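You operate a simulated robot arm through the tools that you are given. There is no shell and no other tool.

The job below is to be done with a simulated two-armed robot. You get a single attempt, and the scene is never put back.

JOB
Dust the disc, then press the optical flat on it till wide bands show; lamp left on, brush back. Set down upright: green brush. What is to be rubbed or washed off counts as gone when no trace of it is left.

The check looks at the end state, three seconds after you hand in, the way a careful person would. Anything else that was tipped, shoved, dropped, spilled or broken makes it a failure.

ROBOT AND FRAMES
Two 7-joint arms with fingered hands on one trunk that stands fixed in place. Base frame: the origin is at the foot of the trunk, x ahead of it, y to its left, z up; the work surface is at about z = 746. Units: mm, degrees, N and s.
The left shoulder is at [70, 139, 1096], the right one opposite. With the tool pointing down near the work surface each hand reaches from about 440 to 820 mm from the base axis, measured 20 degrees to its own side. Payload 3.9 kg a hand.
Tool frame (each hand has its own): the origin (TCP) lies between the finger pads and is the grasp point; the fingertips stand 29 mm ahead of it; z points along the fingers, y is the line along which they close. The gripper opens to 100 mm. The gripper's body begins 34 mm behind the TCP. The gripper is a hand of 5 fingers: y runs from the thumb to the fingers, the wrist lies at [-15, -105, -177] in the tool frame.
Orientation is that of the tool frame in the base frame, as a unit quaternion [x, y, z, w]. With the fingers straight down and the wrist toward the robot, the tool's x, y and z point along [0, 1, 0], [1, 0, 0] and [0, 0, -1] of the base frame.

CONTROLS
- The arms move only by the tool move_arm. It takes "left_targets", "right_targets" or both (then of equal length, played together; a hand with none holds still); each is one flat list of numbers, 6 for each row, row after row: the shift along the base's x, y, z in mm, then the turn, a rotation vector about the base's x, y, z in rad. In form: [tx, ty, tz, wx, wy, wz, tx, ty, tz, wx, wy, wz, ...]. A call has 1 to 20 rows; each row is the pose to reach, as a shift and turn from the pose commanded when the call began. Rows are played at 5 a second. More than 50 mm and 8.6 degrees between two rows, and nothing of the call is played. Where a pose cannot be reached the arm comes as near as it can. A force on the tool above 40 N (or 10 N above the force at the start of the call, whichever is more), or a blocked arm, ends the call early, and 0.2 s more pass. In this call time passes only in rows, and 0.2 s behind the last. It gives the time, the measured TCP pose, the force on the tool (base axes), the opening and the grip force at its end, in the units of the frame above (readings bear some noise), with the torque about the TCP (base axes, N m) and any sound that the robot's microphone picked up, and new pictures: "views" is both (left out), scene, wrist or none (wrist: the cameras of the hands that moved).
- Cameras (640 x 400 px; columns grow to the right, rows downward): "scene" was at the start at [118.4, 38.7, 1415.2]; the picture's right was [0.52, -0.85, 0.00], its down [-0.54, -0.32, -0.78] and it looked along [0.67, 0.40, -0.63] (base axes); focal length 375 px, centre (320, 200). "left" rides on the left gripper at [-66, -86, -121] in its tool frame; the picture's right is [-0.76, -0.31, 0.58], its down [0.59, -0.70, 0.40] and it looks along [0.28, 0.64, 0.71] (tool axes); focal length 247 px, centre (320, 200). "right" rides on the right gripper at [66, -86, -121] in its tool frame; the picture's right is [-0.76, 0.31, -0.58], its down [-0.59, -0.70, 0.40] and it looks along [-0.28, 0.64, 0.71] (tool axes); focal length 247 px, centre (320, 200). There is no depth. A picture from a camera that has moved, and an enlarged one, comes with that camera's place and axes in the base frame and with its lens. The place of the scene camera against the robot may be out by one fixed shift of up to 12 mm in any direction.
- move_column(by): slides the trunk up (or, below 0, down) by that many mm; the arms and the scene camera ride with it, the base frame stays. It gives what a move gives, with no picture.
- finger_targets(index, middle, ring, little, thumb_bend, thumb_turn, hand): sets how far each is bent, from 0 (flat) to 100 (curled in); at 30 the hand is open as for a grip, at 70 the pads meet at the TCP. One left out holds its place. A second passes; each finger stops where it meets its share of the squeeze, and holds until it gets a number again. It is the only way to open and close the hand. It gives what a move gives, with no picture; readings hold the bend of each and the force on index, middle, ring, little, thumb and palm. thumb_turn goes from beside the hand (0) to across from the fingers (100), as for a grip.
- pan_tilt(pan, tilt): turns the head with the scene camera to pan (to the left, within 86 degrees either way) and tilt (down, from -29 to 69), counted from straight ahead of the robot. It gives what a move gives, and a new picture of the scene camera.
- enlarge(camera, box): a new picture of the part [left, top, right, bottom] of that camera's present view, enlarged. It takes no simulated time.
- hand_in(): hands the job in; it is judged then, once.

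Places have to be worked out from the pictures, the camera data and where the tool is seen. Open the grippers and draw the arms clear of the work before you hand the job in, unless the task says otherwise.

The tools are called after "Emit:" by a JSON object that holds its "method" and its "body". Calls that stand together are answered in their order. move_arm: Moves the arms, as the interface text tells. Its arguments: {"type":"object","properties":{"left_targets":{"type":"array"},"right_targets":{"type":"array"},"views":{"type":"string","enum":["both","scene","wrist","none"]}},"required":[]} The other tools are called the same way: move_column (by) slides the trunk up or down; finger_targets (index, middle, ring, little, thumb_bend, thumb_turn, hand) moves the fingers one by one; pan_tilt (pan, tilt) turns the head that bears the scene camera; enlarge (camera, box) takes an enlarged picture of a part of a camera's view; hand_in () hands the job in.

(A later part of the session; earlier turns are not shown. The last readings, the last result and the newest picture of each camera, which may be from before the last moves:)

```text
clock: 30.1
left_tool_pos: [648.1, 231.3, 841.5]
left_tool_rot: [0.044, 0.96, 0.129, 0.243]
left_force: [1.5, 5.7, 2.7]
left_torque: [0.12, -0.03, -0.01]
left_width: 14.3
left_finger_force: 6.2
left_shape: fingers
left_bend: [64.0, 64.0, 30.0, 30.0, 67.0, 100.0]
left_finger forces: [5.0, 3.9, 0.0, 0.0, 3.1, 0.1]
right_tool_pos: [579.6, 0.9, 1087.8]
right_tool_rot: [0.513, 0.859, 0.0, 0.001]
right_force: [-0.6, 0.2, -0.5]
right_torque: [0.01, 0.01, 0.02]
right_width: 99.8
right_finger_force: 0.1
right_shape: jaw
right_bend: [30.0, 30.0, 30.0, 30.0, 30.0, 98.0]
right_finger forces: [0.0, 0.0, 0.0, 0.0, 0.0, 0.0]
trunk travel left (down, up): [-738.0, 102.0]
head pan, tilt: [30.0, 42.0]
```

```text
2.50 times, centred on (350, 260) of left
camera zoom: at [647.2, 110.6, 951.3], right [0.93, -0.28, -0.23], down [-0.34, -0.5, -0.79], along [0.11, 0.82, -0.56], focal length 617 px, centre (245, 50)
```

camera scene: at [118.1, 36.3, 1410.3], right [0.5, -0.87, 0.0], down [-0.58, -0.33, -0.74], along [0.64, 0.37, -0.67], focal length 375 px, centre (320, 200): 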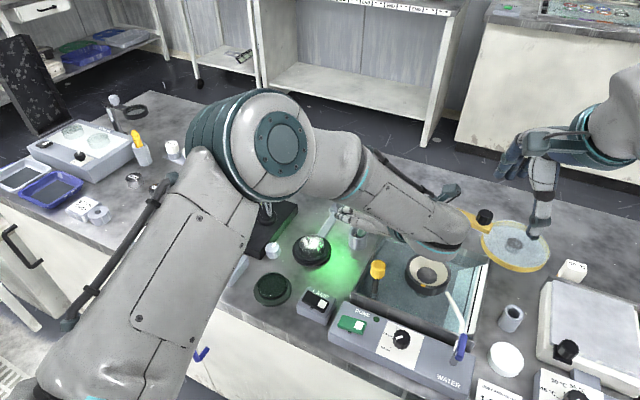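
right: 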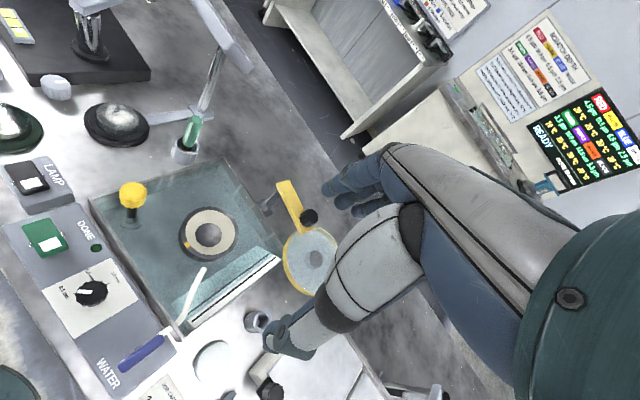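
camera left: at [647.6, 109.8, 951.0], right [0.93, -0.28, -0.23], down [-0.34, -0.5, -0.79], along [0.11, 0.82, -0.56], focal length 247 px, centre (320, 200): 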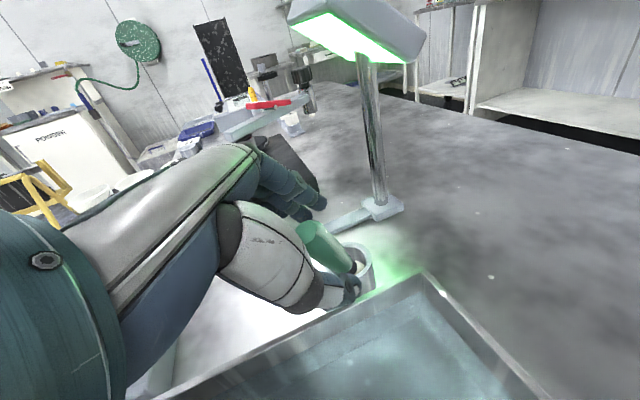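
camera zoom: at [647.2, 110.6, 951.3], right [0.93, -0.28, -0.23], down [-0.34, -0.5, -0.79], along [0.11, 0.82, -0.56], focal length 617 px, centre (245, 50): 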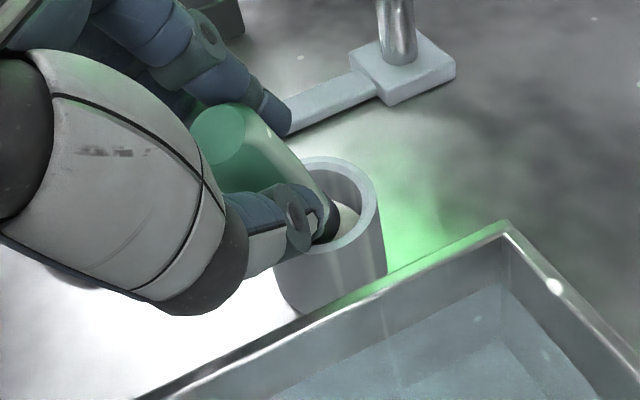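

All three pads are on the handle now, but the brush is pressed a little against the cup (5.7 N in y). I squeeze more with the thumb to balance.

Emit:
{"method": "finger_targets", "body": {"hand": "left", "index": 75, "middle": 75, "thumb_bend": 80}}

Emit:
{"method": "enlarge", "body": {"camera": "left", "box": [260, 180, 440, 340]}}

```text
clock: 31.1
left_tool_pos: [648.8, 231.1, 840.3]
left_tool_rot: [0.044, 0.961, 0.128, 0.242]
left_force: [1.4, 5.6, -0.3]
left_torque: [0.15, 0.02, 0.02]
left_width: 12.3
left_finger_force: 16.8
left_shape: fingers
left_bend: [73.0, 63.0, 30.0, 30.0, 65.0, 99.0]
left_finger forces: [10.5, 8.5, 0.0, 0.0, 13.8, 0.0]
right_tool_pos: [581.1, -0.1, 1086.4]
right_tool_rot: [0.513, 0.858, 0.0, 0.0]
right_force: [0.0, -0.2, 0.1]
right_torque: [0.0, -0.01, 0.01]
right_width: 99.8
right_finger_force: 0.0
right_shape: jaw
right_bend: [30.0, 30.0, 30.0, 30.0, 30.0, 98.0]
right_finger forces: [0.0, 0.1, 0.0, 0.1, 0.0, 0.0]
trunk travel left (down, up): [-738.0, 102.0]
head pan, tilt: [30.0, 42.0]
```

```text
2.50 times, centred on (350, 260) of left
camera zoom: at [647.3, 110.6, 950.8], right [0.93, -0.28, -0.23], down [-0.34, -0.5, -0.79], along [0.11, 0.82, -0.56], focal length 617 px, centre (245, 50)
```

zoom: 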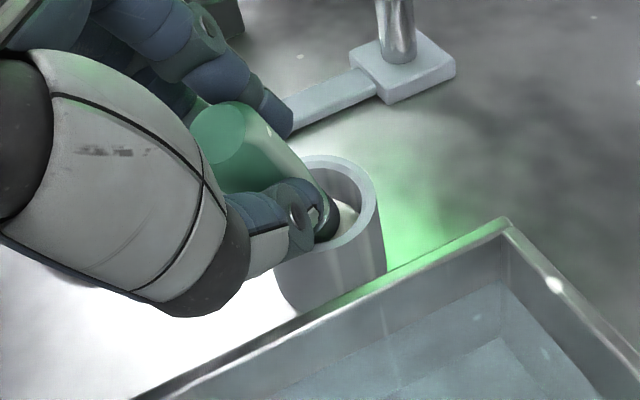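

The grip is firm (10.5, 8.5 and 13.8 N). I relieve the side push slightly and draw the brush out along its own axis.

Emit:
{"method": "move_arm", "body": {"left_targets": [0, 2, 3, 0, 0, 0, -2, 0, 12, 0, 0, 0, -5, -3, 24, 0, 0, 0, -8, -6, 36, 0, 0, 0, -11, -9, 48, 0, 0, 0, -14, -12, 62, 0, 0, 0, -16, -13, 78, 0, 0, 0], "views": "both"}}

Emit:
{"method": "enlarge", "body": {"camera": "left", "box": [260, 180, 440, 340]}}

Emit:
{"method": "enlarge", "body": {"camera": "scene", "box": [300, 160, 420, 280]}}

```text
clock: 32.7
left_tool_pos: [632.7, 215.5, 919.4]
left_tool_rot: [0.046, 0.96, 0.128, 0.243]
left_force: [-0.1, 0.8, -0.7]
left_torque: [-0.06, 0.01, -0.01]
left_width: 10.2
left_finger_force: 14.9
left_shape: fingers
left_bend: [73.0, 65.0, 30.0, 30.0, 64.0, 97.0]
left_finger forces: [6.9, 8.3, 0.0, 0.0, 14.9, 0.0]
right_tool_pos: [580.5, -0.4, 1088.0]
right_tool_rot: [0.513, 0.858, 0.0, 0.0]
right_force: [-0.2, -0.8, 0.5]
right_torque: [0.01, 0.02, 0.05]
right_width: 99.8
right_finger_force: 0.1
right_shape: jaw
right_bend: [30.0, 30.0, 30.0, 30.0, 30.0, 98.0]
right_finger forces: [0.0, 0.1, 0.0, 0.1, 0.0, 0.1]
trunk travel left (down, up): [-738.0, 102.0]
head pan, tilt: [30.0, 42.0]
camera scene: at [117.0, 36.0, 1410.3], right [0.5, -0.87, 0.0], down [-0.58, -0.33, -0.74], along [0.64, 0.37, -0.67], focal length 375 px, centre (320, 200)
camera left: at [631.0, 95.5, 1028.4], right [0.93, -0.28, -0.23], down [-0.34, -0.5, -0.79], along [0.11, 0.82, -0.56], focal length 247 px, centre (320, 200)
```

scene: 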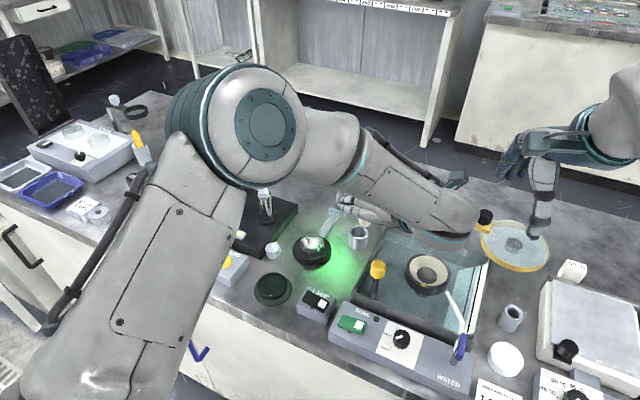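
left: 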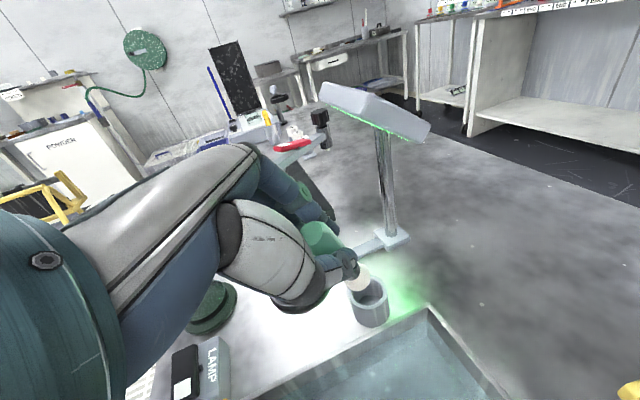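

```text
2.50 times, centred on (350, 260) of left
camera zoom: at [631.0, 95.5, 1028.4], right [0.93, -0.28, -0.23], down [-0.34, -0.5, -0.79], along [0.11, 0.82, -0.56], focal length 617 px, centre (245, 50)
```

zoom: 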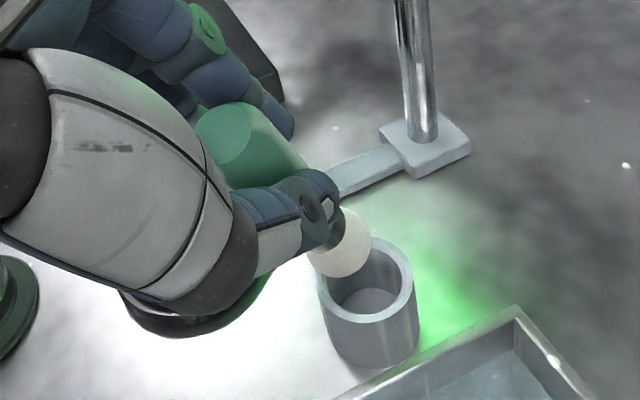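

```text
3.33 times, centred on (360, 220) of scene
camera zoom: at [117.0, 36.0, 1410.3], right [0.5, -0.87, 0.0], down [-0.58, -0.33, -0.74], along [0.64, 0.37, -0.67], focal length 1250 px, centre (187, 133)
```

zoom: 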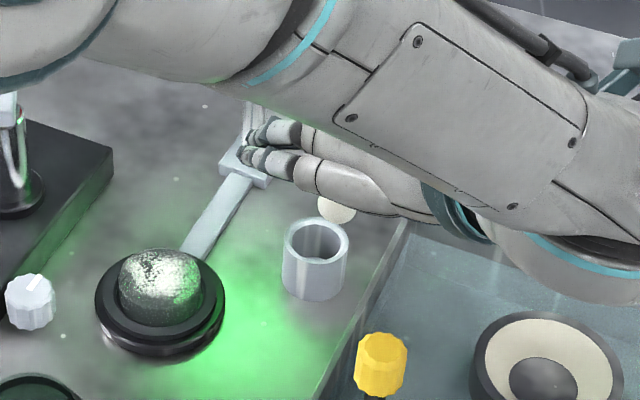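

The brush is out and held at a slight tilt; its round bristle head is about 83 mm below the grasp point. I turn the hand so the brush hangs upright and carry it above the disc.

Emit:
{"method": "move_arm", "body": {"left_targets": [-5, 10, 10, -0.03, 0.053, 0, -12, 35, 16, -0.06, 0.106, 0, -20, 65, 20, -0.09, 0.158, 0, -30, 95, 20, -0.135, 0.238, 0, -38, 116, 20, -0.18, 0.317, 0], "views": "both"}}

Emit:
{"method": "enlarge", "body": {"camera": "left", "box": [240, 180, 480, 380]}}

Emit:
{"method": "enlarge", "body": {"camera": "scene", "box": [240, 150, 400, 310]}}

```text
clock: 33.9
left_tool_pos: [593.3, 334.6, 939.5]
left_tool_rot: [0.043, 0.995, 0.031, 0.09]
left_force: [0.4, -0.1, 0.4]
left_torque: [-0.02, -0.03, 0.0]
left_width: 10.1
left_finger_force: 15.0
left_shape: fingers
left_bend: [73.0, 65.0, 30.0, 30.0, 64.0, 97.0]
left_finger forces: [7.1, 8.5, 0.0, 0.0, 14.7, 0.0]
right_tool_pos: [580.1, 0.7, 1087.3]
right_tool_rot: [0.513, 0.858, 0.0, 0.0]
right_force: [-0.9, 0.0, 0.2]
right_torque: [-0.01, -0.03, -0.03]
right_width: 99.8
right_finger_force: 0.1
right_shape: jaw
right_bend: [30.0, 30.0, 30.0, 30.0, 30.0, 98.0]
right_finger forces: [0.1, 0.0, 0.0, 0.0, 0.1, 0.0]
trunk travel left (down, up): [-738.0, 102.0]
head pan, tilt: [30.0, 42.0]
camera scene: at [117.4, 36.8, 1410.3], right [0.5, -0.87, 0.0], down [-0.58, -0.34, -0.74], along [0.64, 0.37, -0.67], focal length 375 px, centre (320, 200)
camera left: at [628.9, 235.1, 1063.6], right [0.82, -0.34, -0.45], down [-0.56, -0.62, -0.55], along [-0.1, 0.7, -0.7], focal length 247 px, centre (320, 200)
```

scene: 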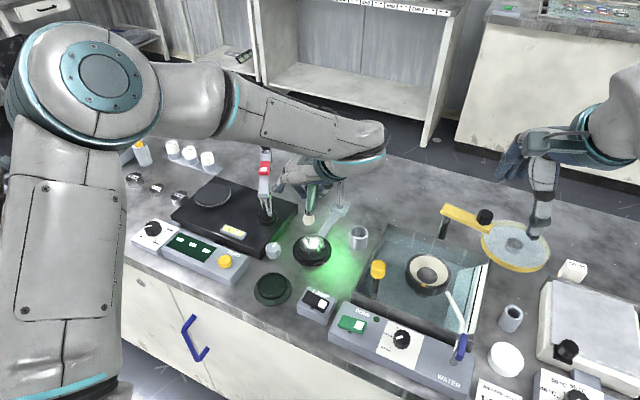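
left: 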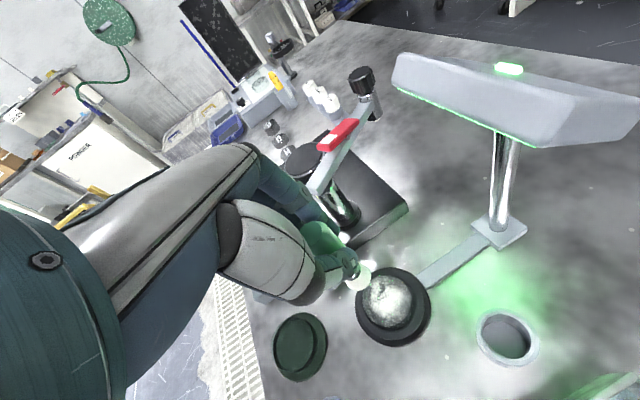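

```text
2.00 times, centred on (360, 280) of left
camera zoom: at [628.9, 235.1, 1063.6], right [0.82, -0.34, -0.45], down [-0.56, -0.62, -0.55], along [-0.1, 0.7, -0.7], focal length 494 px, centre (240, 40)
```

zoom: 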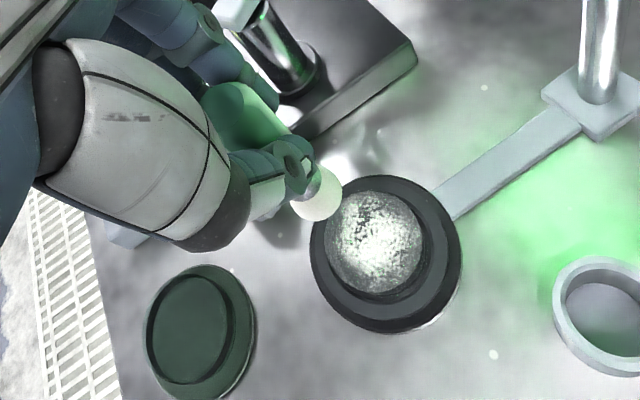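

```text
2.50 times, centred on (320, 230) of scene
camera zoom: at [117.4, 36.8, 1410.3], right [0.5, -0.87, 0.0], down [-0.58, -0.34, -0.74], along [0.64, 0.37, -0.67], focal length 937 px, centre (320, 125)
```

zoom: 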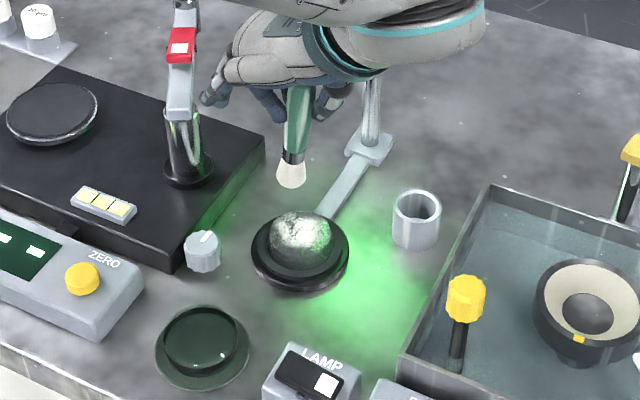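

The brush hangs upright, directly above the disc (disc centre about (600, 334), top about z = 770). I fold ring and little finger away from the balance column and lower the brush close to the disc.

Emit:
{"method": "finger_targets", "body": {"hand": "left", "ring": 90, "little": 90}}

Emit:
{"method": "move_arm", "body": {"left_targets": [0, -1, -30, 0, 0, 0, 1, -1, -55, 0, 0, 0], "views": "both"}}

Emit:
{"method": "enlarge", "body": {"camera": "scene", "box": [270, 180, 350, 280]}}

Emit:
{"method": "enlarge", "body": {"camera": "left", "box": [260, 200, 440, 340]}}

```text
clock: 34.9
left_tool_pos: [592.7, 333.8, 938.9]
left_tool_rot: [0.043, 0.994, 0.031, 0.091]
left_force: [0.2, 0.4, -0.3]
left_torque: [-0.02, 0.04, 0.01]
left_width: 9.9
left_finger_force: 14.9
left_shape: fingers
left_bend: [73.0, 65.0, 90.0, 90.0, 64.0, 97.0]
left_finger forces: [7.0, 8.5, 0.1, 0.0, 14.7, 0.0]
right_tool_pos: [579.7, -0.2, 1087.4]
right_tool_rot: [0.513, 0.859, -0.001, -0.001]
right_force: [-0.6, 0.1, -0.8]
right_torque: [0.02, 0.01, 0.01]
right_width: 99.7
right_finger_force: 0.1
right_shape: jaw
right_bend: [30.0, 30.0, 30.0, 30.0, 30.0, 98.0]
right_finger forces: [0.0, 0.0, 0.0, 0.0, 0.1, 0.0]
trunk travel left (down, up): [-738.0, 102.0]
head pan, tilt: [30.0, 42.0]
```

```text
clock: 35.5
left_tool_pos: [594.9, 332.8, 883.2]
left_tool_rot: [0.042, 0.995, 0.033, 0.09]
left_force: [1.1, -0.4, 0.2]
left_torque: [0.0, 0.0, 0.0]
left_width: 10.1
left_finger_force: 15.2
left_shape: fingers
left_bend: [73.0, 65.0, 90.0, 90.0, 64.0, 97.0]
left_finger forces: [7.0, 8.6, 0.1, 0.0, 14.7, 0.0]
right_tool_pos: [579.6, -0.7, 1085.8]
right_tool_rot: [0.513, 0.858, 0.0, 0.001]
right_force: [0.6, -0.4, -0.1]
right_torque: [-0.02, 0.02, -0.01]
right_width: 99.9
right_finger_force: 0.0
right_shape: jaw
right_bend: [30.0, 30.0, 30.0, 30.0, 30.0, 98.0]
right_finger forces: [0.0, 0.0, 0.1, 0.1, 0.1, 0.0]
trunk travel left (down, up): [-738.0, 102.0]
head pan, tilt: [30.0, 42.0]
camera scene: at [117.8, 36.2, 1410.3], right [0.5, -0.87, 0.0], down [-0.58, -0.33, -0.74], along [0.64, 0.37, -0.67], focal length 375 px, centre (320, 200)
camera left: at [630.6, 233.2, 1007.6], right [0.82, -0.34, -0.45], down [-0.56, -0.62, -0.55], along [-0.1, 0.7, -0.7], focal length 247 px, centre (320, 200)
```

scene: 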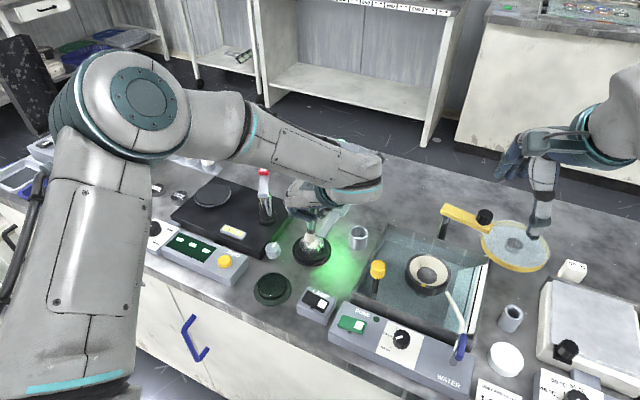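
left: 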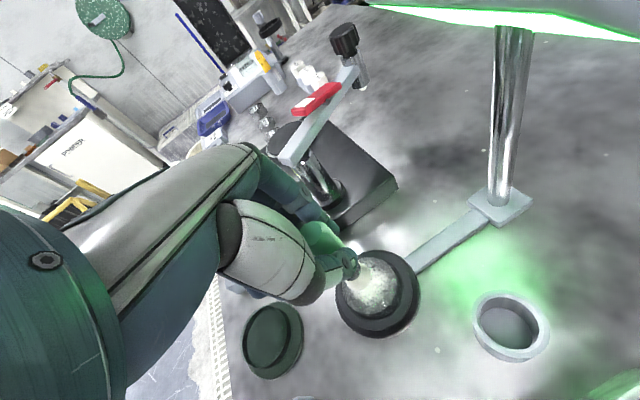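

```text
4.00 times, centred on (310, 230) of scene
camera zoom: at [117.8, 36.2, 1410.3], right [0.5, -0.87, 0.0], down [-0.58, -0.33, -0.74], along [0.64, 0.37, -0.67], focal length 1500 px, centre (360, 80)
```

zoom: 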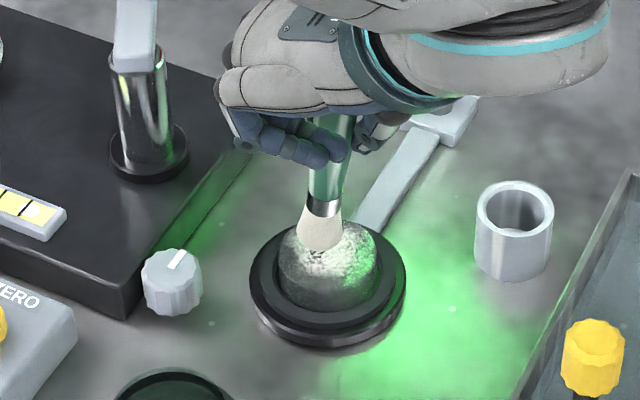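

```text
2.86 times, centred on (350, 270) of left
camera zoom: at [630.6, 233.2, 1007.6], right [0.82, -0.34, -0.45], down [-0.56, -0.62, -0.55], along [-0.1, 0.7, -0.7], focal length 706 px, centre (234, 0)
```

zoom: 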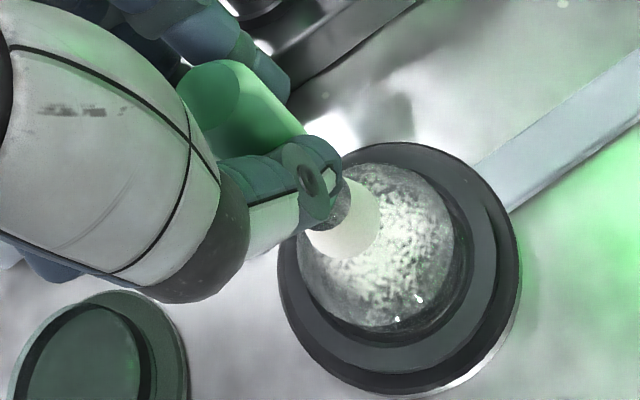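

The bristles are just above the disc, slightly left of its centre. I shift by (2, -4) and lower in small steps until they bear on the surface.

Emit:
{"method": "move_arm", "body": {"left_targets": [2, -4, -4, 0, 0, 0, 2, -4, -8, 0, 0, 0, 2, -4, -12, 0, 0, 0], "views": "wrist"}}

Emit:
{"method": "enlarge", "body": {"camera": "scene", "box": [290, 210, 340, 270]}}

Emit:
{"method": "enlarge", "body": {"camera": "left", "box": [260, 200, 440, 340]}}

```text
clock: 36.3
left_tool_pos: [598.5, 327.4, 871.4]
left_tool_rot: [0.042, 0.994, 0.033, 0.091]
left_force: [0.3, -0.3, -0.6]
left_torque: [0.01, 0.01, -0.01]
left_width: 10.1
left_finger_force: 15.4
left_shape: fingers
left_bend: [73.0, 65.0, 90.0, 90.0, 64.0, 97.0]
left_finger forces: [6.9, 8.6, 0.0, 0.0, 14.7, 0.0]
right_tool_pos: [580.1, -0.5, 1086.2]
right_tool_rot: [0.513, 0.858, 0.0, 0.0]
right_force: [-0.5, -0.4, 0.4]
right_torque: [-0.03, 0.01, -0.02]
right_width: 100.1
right_finger_force: 0.1
right_shape: jaw
right_bend: [30.0, 30.0, 30.0, 30.0, 30.0, 98.0]
right_finger forces: [0.0, 0.1, 0.1, 0.0, 0.0, 0.1]
trunk travel left (down, up): [-738.0, 102.0]
head pan, tilt: [30.0, 42.0]
camera left: at [633.8, 228.7, 995.8], right [0.82, -0.34, -0.45], down [-0.56, -0.62, -0.55], along [-0.1, 0.7, -0.7], focal length 247 px, centre (320, 200)
```

left: 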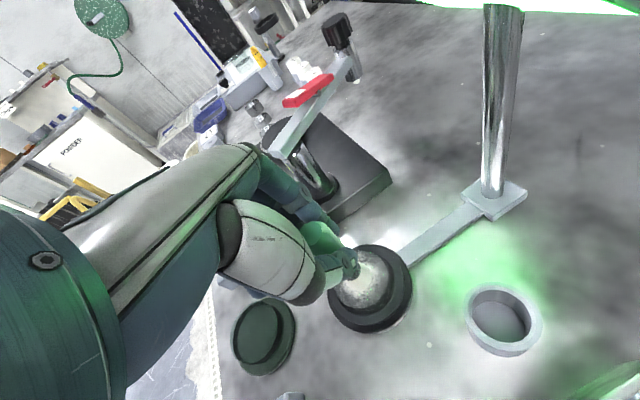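

```text
6.67 times, centred on (315, 240) of scene
camera zoom: at [117.6, 36.0, 1410.3], right [0.5, -0.87, 0.0], down [-0.58, -0.33, -0.74], along [0.64, 0.37, -0.67], focal length 2500 px, centre (353, -67)
```

zoom: 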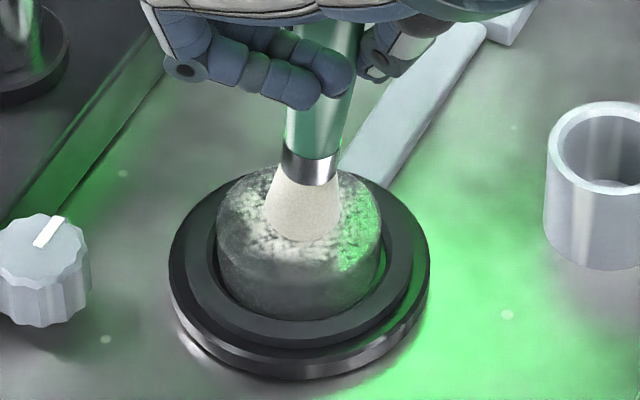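

```text
2.86 times, centred on (350, 270) of left
camera zoom: at [633.8, 228.7, 995.8], right [0.82, -0.34, -0.45], down [-0.56, -0.62, -0.55], along [-0.1, 0.7, -0.7], focal length 706 px, centre (234, 0)
```

zoom: 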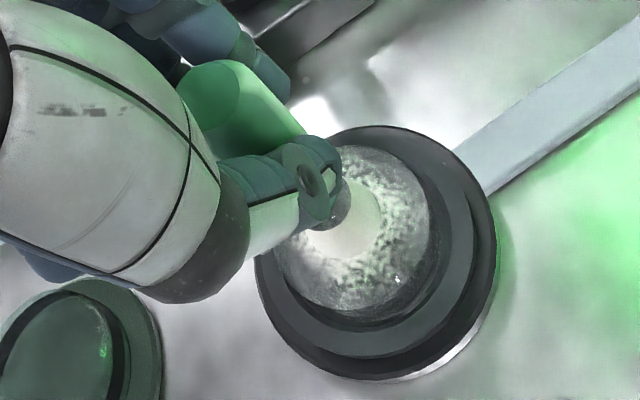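

The bristle end looks to be within a few mm of the surface, no force yet. I lower further in 2 mm steps.

Emit:
{"method": "move_arm", "body": {"left_targets": [0, 0, -2, 0, 0, 0, 0, 0, -4, 0, 0, 0, 0, 0, -6, 0, 0, 0], "views": "none"}}

Emit:
{"method": "enlarge", "body": {"camera": "scene", "box": [290, 210, 340, 270]}}

```text
clock: 37.1
left_tool_pos: [599.0, 327.0, 868.3]
left_tool_rot: [0.043, 0.994, 0.034, 0.095]
left_force: [-1.0, 0.9, 13.0]
left_torque: [0.09, -0.03, -0.06]
left_width: 9.6
left_finger_force: 18.5
left_shape: fingers
left_bend: [73.0, 65.0, 90.0, 90.0, 64.0, 96.0]
left_finger forces: [8.6, 12.1, 0.0, 0.0, 16.1, 0.0]
right_tool_pos: [578.4, -0.1, 1088.6]
right_tool_rot: [0.513, 0.858, 0.0, 0.001]
right_force: [-0.4, -0.2, 0.6]
right_torque: [0.0, 0.01, 0.01]
right_width: 99.7
right_finger_force: 0.1
right_shape: jaw
right_bend: [30.0, 30.0, 30.0, 30.0, 30.0, 98.0]
right_finger forces: [0.0, 0.1, 0.0, 0.0, 0.0, 0.0]
trunk travel left (down, up): [-738.0, 102.0]
head pan, tilt: [30.0, 42.0]
```

```text
6.67 times, centred on (315, 240) of scene
camera zoom: at [114.9, 34.8, 1410.8], right [0.5, -0.87, 0.0], down [-0.58, -0.33, -0.74], along [0.64, 0.37, -0.67], focal length 2500 px, centre (353, -67)
```

zoom: 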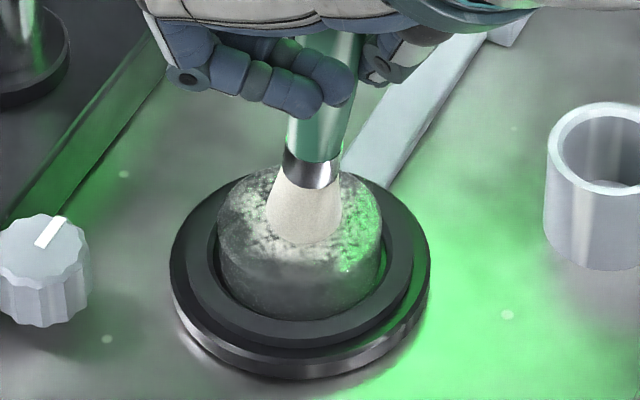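

Contact is made (13 N at a TCP height of 868). I ease to a lighter press and sweep the whole face in overlapping strokes, then lift to look.

Emit:
{"method": "move_arm", "body": {"left_targets": [-5, -18, 1.5, 0, 0, 0, -19, -12, 1.5, 0, 0, 0, -5, -12, 1.5, 0, 0, 0, 9, -12, 1.5, 0, 0, 0, 14, -4, 1.5, 0, 0, 0, -5, -4, 1.5, 0, 0, 0, -24, -4, 1.5, 0, 0, 0, -25, 4, 1.5, 0, 0, 0, -5, 4, 1.5, 0, 0, 0, 15, 4, 1.5, 0, 0, 0, 12, 12, 1.5, 0, 0, 0, -5, 12, 1.5, 0, 0, 0, -22, 12, 1.5, 0, 0, 0, -14, 20, 1.5, 0, 0, 0, -5, 20, 1.5, 0, 0, 0, 4, 20, 1.5, 0, 0, 0, -5, 2, 1.5, 0, 0, 0, -5, 2, 15, 0, 0, 0, -5, 2, 45, 0, 0, 0], "views": "both"}}

Emit:
{"method": "enlarge", "body": {"camera": "scene", "box": [285, 200, 345, 275]}}

Emit:
{"method": "enlarge", "body": {"camera": "left", "box": [280, 200, 460, 340]}}

```text
clock: 41.1
left_tool_pos: [589.4, 329.7, 911.7]
left_tool_rot: [0.043, 0.994, 0.033, 0.092]
left_force: [-0.4, 0.3, -1.0]
left_torque: [-0.02, 0.0, -0.02]
left_width: 8.0
left_finger_force: 16.2
left_shape: fingers
left_bend: [73.0, 73.0, 90.0, 90.0, 71.0, 94.0]
left_finger forces: [7.5, 10.7, 0.0, 0.2, 14.9, 0.1]
right_tool_pos: [577.8, -0.5, 1087.7]
right_tool_rot: [0.512, 0.859, 0.001, 0.0]
right_force: [0.4, -0.1, 0.1]
right_torque: [-0.03, -0.02, 0.02]
right_width: 99.9
right_finger_force: 0.0
right_shape: jaw
right_bend: [30.0, 30.0, 30.0, 30.0, 30.0, 98.0]
right_finger forces: [0.1, 0.0, 0.1, 0.1, 0.0, 0.1]
trunk travel left (down, up): [-738.0, 102.0]
head pan, tilt: [30.0, 42.0]
camera scene: at [115.7, 35.3, 1410.5], right [0.5, -0.87, 0.0], down [-0.58, -0.33, -0.74], along [0.64, 0.37, -0.67], focal length 375 px, centre (320, 200)
camera left: at [626.2, 230.1, 1035.9], right [0.82, -0.34, -0.45], down [-0.56, -0.62, -0.55], along [-0.1, 0.7, -0.7], focal length 247 px, centre (320, 200)
```

scene: 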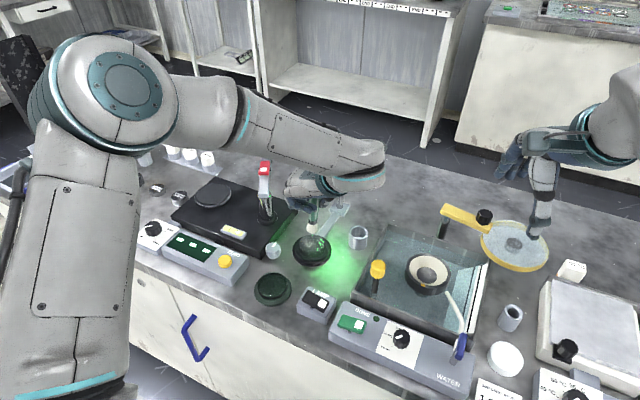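
left: 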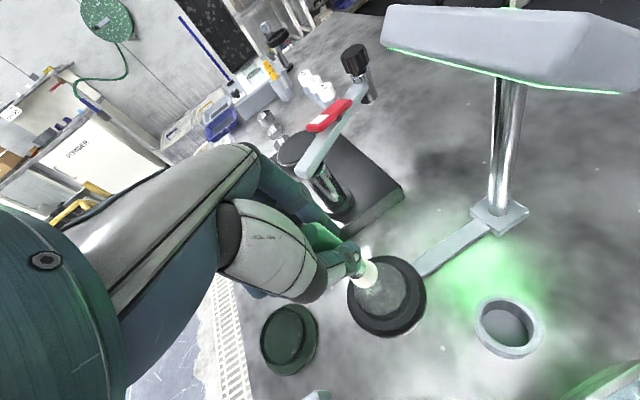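

```text
5.33 times, centred on (315, 238) of scene
camera zoom: at [115.7, 35.3, 1410.5], right [0.5, -0.87, 0.0], down [-0.58, -0.33, -0.74], along [0.64, 0.37, -0.67], focal length 2000 px, centre (347, 0)
```

zoom: 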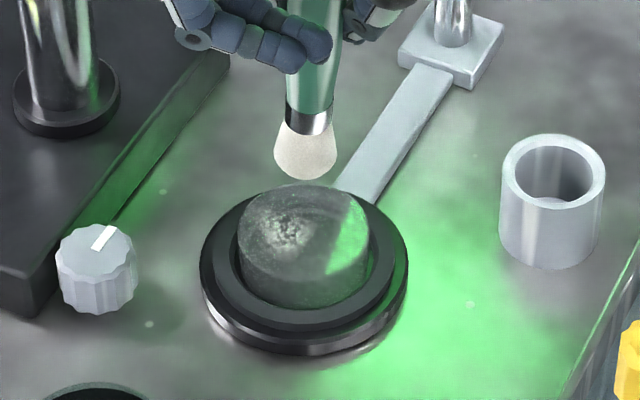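

```text
2.86 times, centred on (370, 270) of left
camera zoom: at [626.2, 230.1, 1035.9], right [0.82, -0.34, -0.45], down [-0.56, -0.62, -0.55], along [-0.1, 0.7, -0.7], focal length 706 px, centre (177, 0)
```

zoom: 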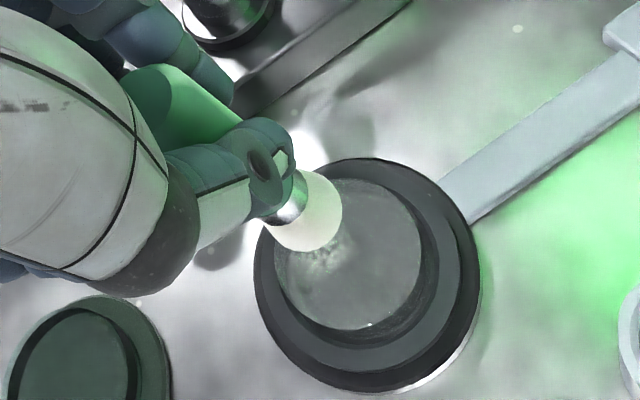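

Nearly clean: only a patch left of centre remains. I go over that patch and then sweep the whole face again crosswise.

Emit:
{"method": "move_arm", "body": {"left_targets": [-4.6, 7.4, -30, 0, 0, 0, -4.6, 7.4, -44, 0, 0, 0, -8, 12, -44, 0, 0, 0, -4, 16, -44, 0, 0, 0, 0, 8, -44, 0, 0, 0, -8, 4, -44, 0, 0, 0, -4.6, 10, -44, 0, 0, 0, -21.6, -10, -44, 0, 0, 0, -21.6, 10, -44, 0, 0, 0, -14.6, 18, -44, 0, 0, 0, -14.6, -18, -44, 0, 0, 0, -7.6, -20, -44, 0, 0, 0, -7.6, 20, -44, 0, 0, 0, 0.4, 20, -44, 0, 0, 0, 0.4, -20, -44, 0, 0, 0, 7.4, -18, -44, 0, 0, 0, 7.4, 18, -44, 0, 0, 0, 14.4, 10, -44, 0, 0, 0, 14.4, -10, -44, 0, 0, 0, -3, 0, -20, 0, 0, 0], "views": "none"}}

Emit:
{"method": "move_arm", "body": {"left_targets": [0, -20, 20, 0, 0, 0, 0, -40, 40, 0, 0, 0], "views": "both"}}

Emit:
{"method": "enlarge", "body": {"camera": "scene", "box": [285, 200, 345, 275]}}

Emit:
{"method": "enlarge", "body": {"camera": "left", "box": [260, 180, 440, 320]}}

```text
clock: 45.3
left_tool_pos: [588.6, 330.1, 890.6]
left_tool_rot: [0.042, 0.994, 0.031, 0.091]
left_force: [-0.1, -0.4, 0.2]
left_torque: [-0.01, -0.01, -0.01]
left_width: 6.8
left_finger_force: 17.8
left_shape: fingers
left_bend: [73.0, 74.0, 90.0, 90.0, 72.0, 93.0]
left_finger forces: [8.0, 11.5, 0.0, 0.0, 15.2, 0.0]
right_tool_pos: [577.9, 1.0, 1087.9]
right_tool_rot: [0.513, 0.858, 0.001, 0.001]
right_force: [-1.0, 0.4, -0.1]
right_torque: [0.02, 0.02, -0.01]
right_width: 99.7
right_finger_force: 0.1
right_shape: jaw
right_bend: [30.0, 30.0, 30.0, 30.0, 30.0, 98.0]
right_finger forces: [0.0, 0.0, 0.0, 0.0, 0.1, 0.0]
trunk travel left (down, up): [-738.0, 102.0]
head pan, tilt: [30.0, 42.0]
```

```text
clock: 45.9
left_tool_pos: [590.0, 289.3, 931.5]
left_tool_rot: [0.042, 0.994, 0.033, 0.091]
left_force: [-0.2, 0.1, 0.1]
left_torque: [-0.01, 0.0, 0.03]
left_width: 6.8
left_finger_force: 16.9
left_shape: fingers
left_bend: [73.0, 74.0, 90.0, 90.0, 72.0, 93.0]
left_finger forces: [7.7, 11.4, 0.1, 0.0, 15.4, 0.1]
right_tool_pos: [580.0, 0.1, 1086.9]
right_tool_rot: [0.513, 0.858, 0.0, 0.001]
right_force: [0.3, 0.8, -0.1]
right_torque: [-0.01, 0.0, 0.03]
right_width: 99.6
right_finger_force: 0.1
right_shape: jaw
right_bend: [30.0, 30.0, 30.0, 30.0, 30.0, 98.0]
right_finger forces: [0.0, 0.0, 0.0, 0.1, 0.0, 0.1]
trunk travel left (down, up): [-738.0, 102.0]
head pan, tilt: [30.0, 42.0]
camera scene: at [116.8, 35.5, 1410.4], right [0.5, -0.87, 0.0], down [-0.58, -0.33, -0.74], along [0.64, 0.37, -0.67], focal length 375 px, centre (320, 200)
camera left: at [625.6, 189.7, 1055.5], right [0.82, -0.34, -0.45], down [-0.56, -0.62, -0.55], along [-0.1, 0.7, -0.7], focal length 247 px, centre (320, 200)
```

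scene: 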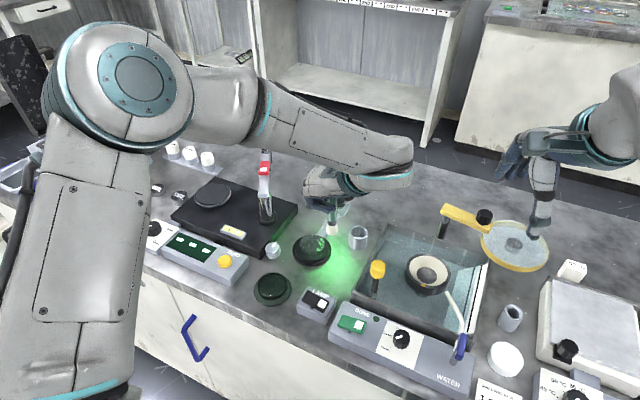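
left: 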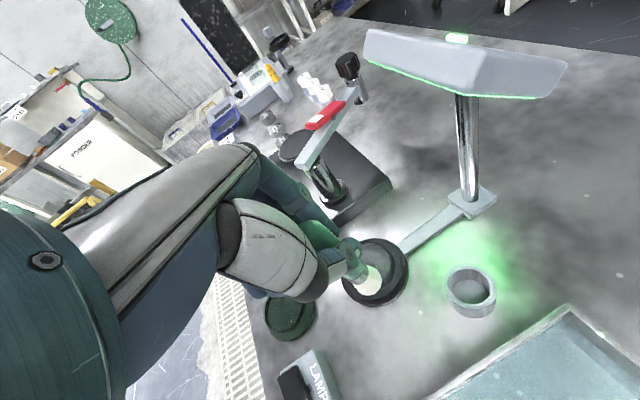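

```text
5.33 times, centred on (315, 238) of scene
camera zoom: at [116.8, 35.5, 1410.4], right [0.5, -0.87, 0.0], down [-0.58, -0.33, -0.74], along [0.64, 0.37, -0.67], focal length 2000 px, centre (347, 0)
```

zoom: 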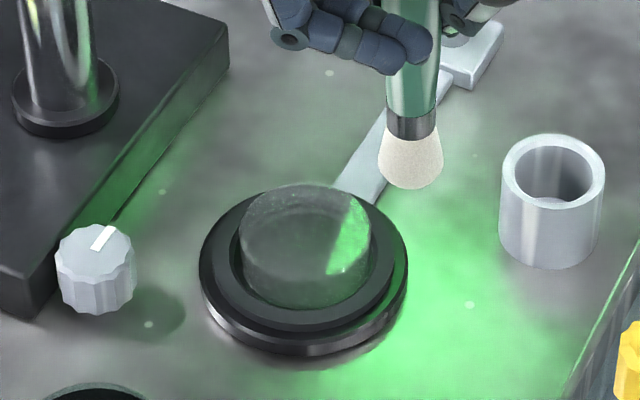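

```text
2.86 times, centred on (350, 250) of left
camera zoom: at [625.6, 189.7, 1055.5], right [0.82, -0.34, -0.45], down [-0.56, -0.62, -0.55], along [-0.1, 0.7, -0.7], focal length 706 px, centre (234, 57)
```

zoom: 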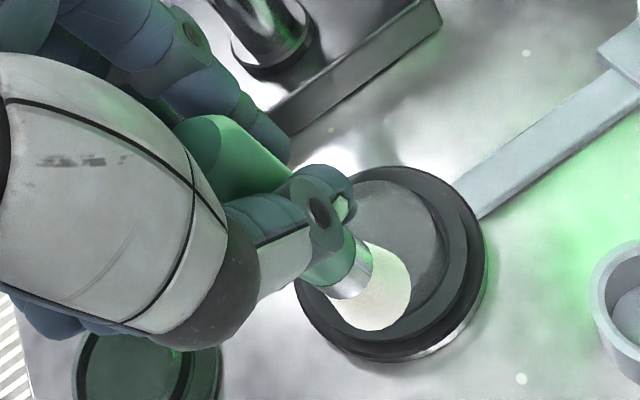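

The disc now looks clean; I zoom in to check for any trace at the edges.

Emit:
{"method": "enlarge", "body": {"camera": "scene", "box": [298, 228, 328, 262]}}

Emit:
{"method": "move_arm", "body": {"left_targets": [20, -25, 15, 0, 0, 0, 30, -50, 20, 0, 0, 0], "views": "wrist"}}

Emit:
{"method": "enlarge", "body": {"camera": "left", "box": [270, 180, 370, 270]}}

```text
11.76 times, centred on (313, 245) of scene
camera zoom: at [116.8, 35.5, 1410.4], right [0.5, -0.87, 0.0], down [-0.58, -0.33, -0.74], along [0.64, 0.37, -0.67], focal length 4411 px, centre (402, -329)
```

zoom: 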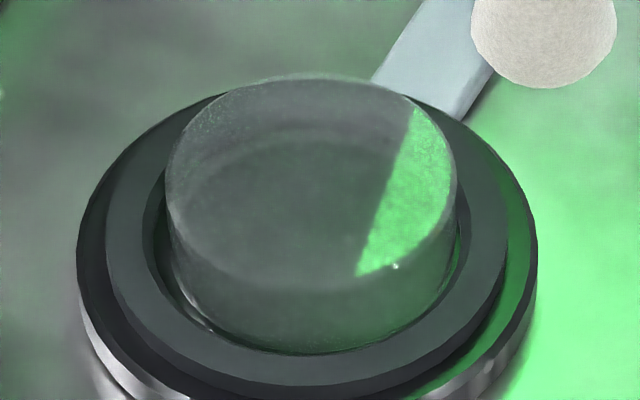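

```text
clock: 46.5
left_tool_pos: [621.6, 240.2, 953.1]
left_tool_rot: [0.042, 0.995, 0.032, 0.09]
left_force: [-0.1, -0.3, -0.6]
left_torque: [0.01, -0.02, 0.03]
left_width: 6.7
left_finger_force: 16.9
left_shape: fingers
left_bend: [73.0, 74.0, 90.0, 90.0, 72.0, 93.0]
left_finger forces: [7.7, 11.6, 0.0, 0.1, 15.3, 0.1]
right_tool_pos: [579.6, -0.5, 1087.2]
right_tool_rot: [0.513, 0.858, 0.001, -0.001]
right_force: [0.3, 0.0, 0.5]
right_torque: [0.03, -0.01, -0.01]
right_width: 99.7
right_finger_force: 0.0
right_shape: jaw
right_bend: [30.0, 30.0, 30.0, 30.0, 30.0, 98.0]
right_finger forces: [0.1, 0.0, 0.0, 0.0, 0.1, 0.1]
trunk travel left (down, up): [-738.0, 102.0]
head pan, tilt: [30.0, 42.0]
camera left: at [657.8, 141.3, 1075.9], right [0.82, -0.34, -0.45], down [-0.56, -0.62, -0.55], along [-0.1, 0.7, -0.7], focal length 247 px, centre (320, 200)
```

left: 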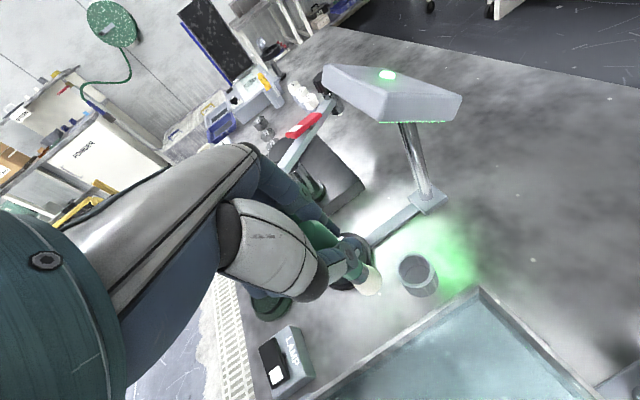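

```text
4.44 times, centred on (320, 225) of left
camera zoom: at [657.8, 141.3, 1075.9], right [0.82, -0.34, -0.45], down [-0.56, -0.62, -0.55], along [-0.1, 0.7, -0.7], focal length 1098 px, centre (320, 89)
```

zoom: 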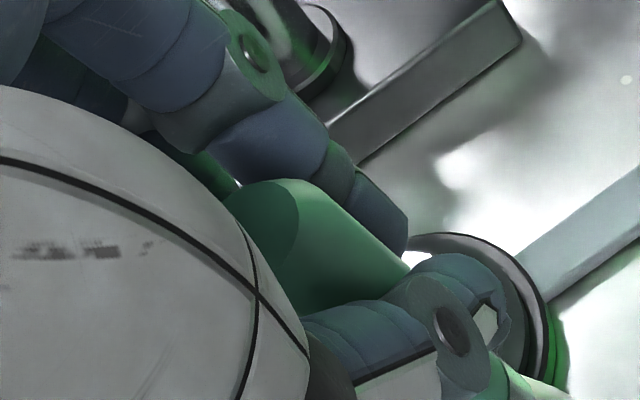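

Now that the hand is out of the way, I take another close look at the disc with the scene camera.

Emit:
{"method": "enlarge", "body": {"camera": "scene", "box": [298, 228, 328, 262]}}

Emit:
{"method": "enlarge", "body": {"camera": "scene", "box": [280, 140, 420, 270]}}

```text
11.76 times, centred on (313, 245) of scene
camera zoom: at [117.8, 35.5, 1410.3], right [0.5, -0.87, 0.0], down [-0.58, -0.33, -0.74], along [0.64, 0.37, -0.67], focal length 4411 px, centre (402, -329)
```

zoom: 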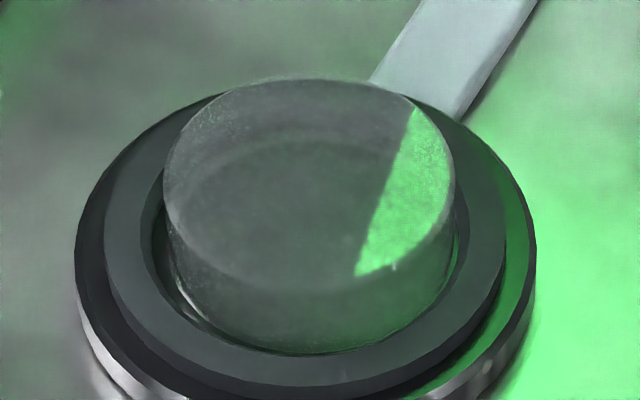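

```text
3.08 times, centred on (350, 205) of scene
camera zoom: at [117.8, 35.5, 1410.3], right [0.5, -0.87, 0.0], down [-0.58, -0.33, -0.74], along [0.64, 0.37, -0.67], focal length 1154 px, centre (228, 185)
```

zoom: 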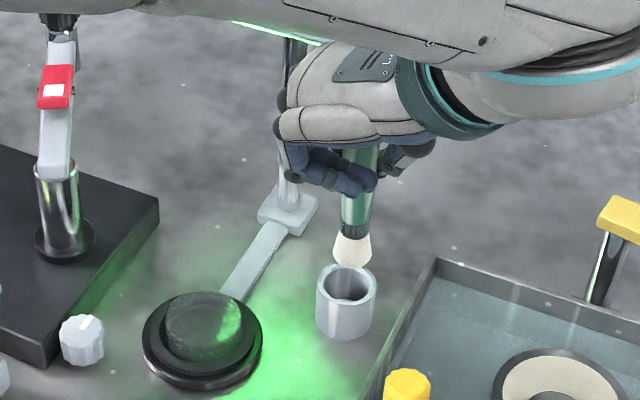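

Faint speckle may remain at the far-left rim (the +y side), which my strokes covered least. I go back and sweep around the full rim, with extra strokes on that side.

Emit:
{"method": "move_arm", "body": {"left_targets": [-10, 25, -5, 0, 0, 0, -20, 55, -15, 0, 0, 0, -30, 80, -40, 0, 0, 0, -35, 93, -70, 0, 0, 0, -35, 93, -84.4, 0, 0, 0, -15, 93, -84.4, 0, 0, 0, -17.7, 103, -84.4, 0, 0, 0, -25, 110.3, -84.4, 0, 0, 0, -35, 113, -84.4, 0, 0, 0, -45, 110.3, -84.4, 0, 0, 0, -52.3, 103, -84.4, 0, 0, 0, -55, 93, -84.4, 0, 0, 0, -52.3, 83, -84.4, 0, 0, 0, -45, 75.7, -84.4, 0, 0, 0, -35, 73, -84.4, 0, 0, 0, -25, 75.7, -84.4, 0, 0, 0, -17.7, 83, -84.4, 0, 0, 0, -15, 93, -84.4, 0, 0, 0, -35, 108, -84.4, 0, 0, 0, -45, 103, -84.4, 0, 0, 0], "views": "scene"}}

Emit:
{"method": "enlarge", "body": {"camera": "scene", "box": [285, 200, 345, 275]}}

```text
clock: 50.7
left_tool_pos: [575.6, 342.7, 867.3]
left_tool_rot: [0.044, 0.994, 0.033, 0.092]
left_force: [0.0, -0.2, -1.2]
left_torque: [0.01, 0.02, -0.01]
left_width: 6.7
left_finger_force: 17.5
left_shape: fingers
left_bend: [73.0, 74.0, 90.0, 90.0, 72.0, 93.0]
left_finger forces: [7.6, 11.7, 0.0, 0.1, 15.2, 0.1]
right_tool_pos: [580.0, -0.6, 1086.8]
right_tool_rot: [0.513, 0.858, 0.0, -0.001]
right_force: [0.2, 0.1, 0.1]
right_torque: [0.0, 0.01, -0.01]
right_width: 99.6
right_finger_force: 0.0
right_shape: jaw
right_bend: [30.0, 30.0, 30.0, 30.0, 30.0, 98.0]
right_finger forces: [0.0, 0.0, 0.0, 0.0, 0.0, 0.0]
trunk travel left (down, up): [-738.0, 102.0]
head pan, tilt: [30.0, 42.0]
camera scene: at [117.7, 35.3, 1410.3], right [0.5, -0.87, 0.0], down [-0.58, -0.33, -0.74], along [0.64, 0.37, -0.67], focal length 375 px, centre (320, 200)
```

scene: 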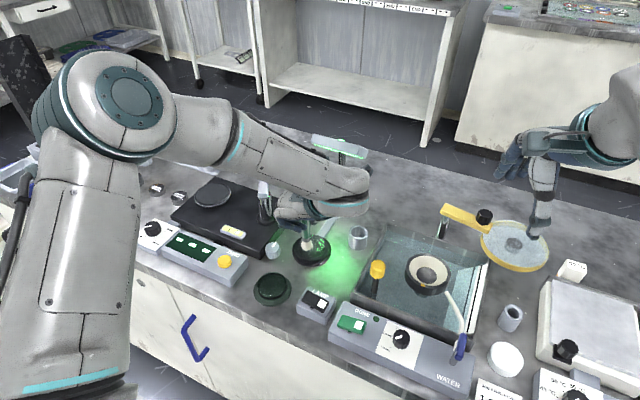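

```text
5.33 times, centred on (315, 238) of scene
camera zoom: at [117.7, 35.3, 1410.3], right [0.5, -0.87, 0.0], down [-0.58, -0.33, -0.74], along [0.64, 0.37, -0.67], focal length 2000 px, centre (347, 0)
```

zoom: 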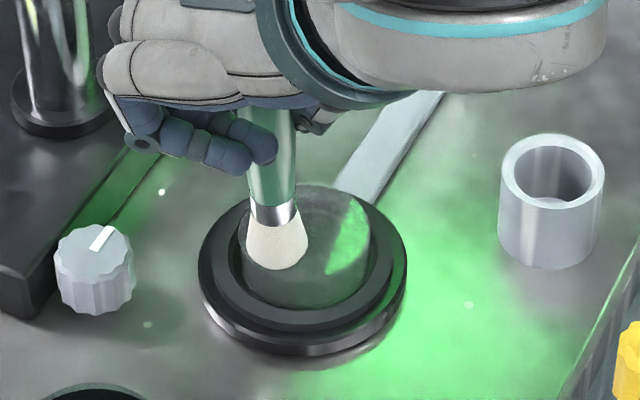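

The force reads about zero here, so the brush has crept up a bit in the grip. I lower 3 mm and check the contact.

Emit:
{"method": "move_arm", "body": {"left_targets": [8, -4, -2, 0, 0, 0, 8, -4, -4, 0, 0, 0], "views": "none"}}

```text
clock: 51.3
left_tool_pos: [581.4, 338.8, 865.5]
left_tool_rot: [0.043, 0.994, 0.033, 0.093]
left_force: [-0.3, 2.8, 10.7]
left_torque: [0.09, -0.01, -0.01]
left_width: 6.3
left_finger_force: 18.6
left_shape: fingers
left_bend: [73.0, 74.0, 90.0, 90.0, 72.0, 93.0]
left_finger forces: [8.0, 13.8, 0.0, 0.1, 16.3, 0.1]
right_tool_pos: [578.0, 0.0, 1087.4]
right_tool_rot: [0.512, 0.859, 0.001, 0.001]
right_force: [0.1, 0.5, -0.7]
right_torque: [0.02, 0.02, -0.03]
right_width: 100.0
right_finger_force: 0.0
right_shape: jaw
right_bend: [30.0, 30.0, 30.0, 30.0, 30.0, 98.0]
right_finger forces: [0.0, 0.0, 0.0, 0.1, 0.0, 0.0]
trunk travel left (down, up): [-738.0, 102.0]
head pan, tilt: [30.0, 42.0]
```

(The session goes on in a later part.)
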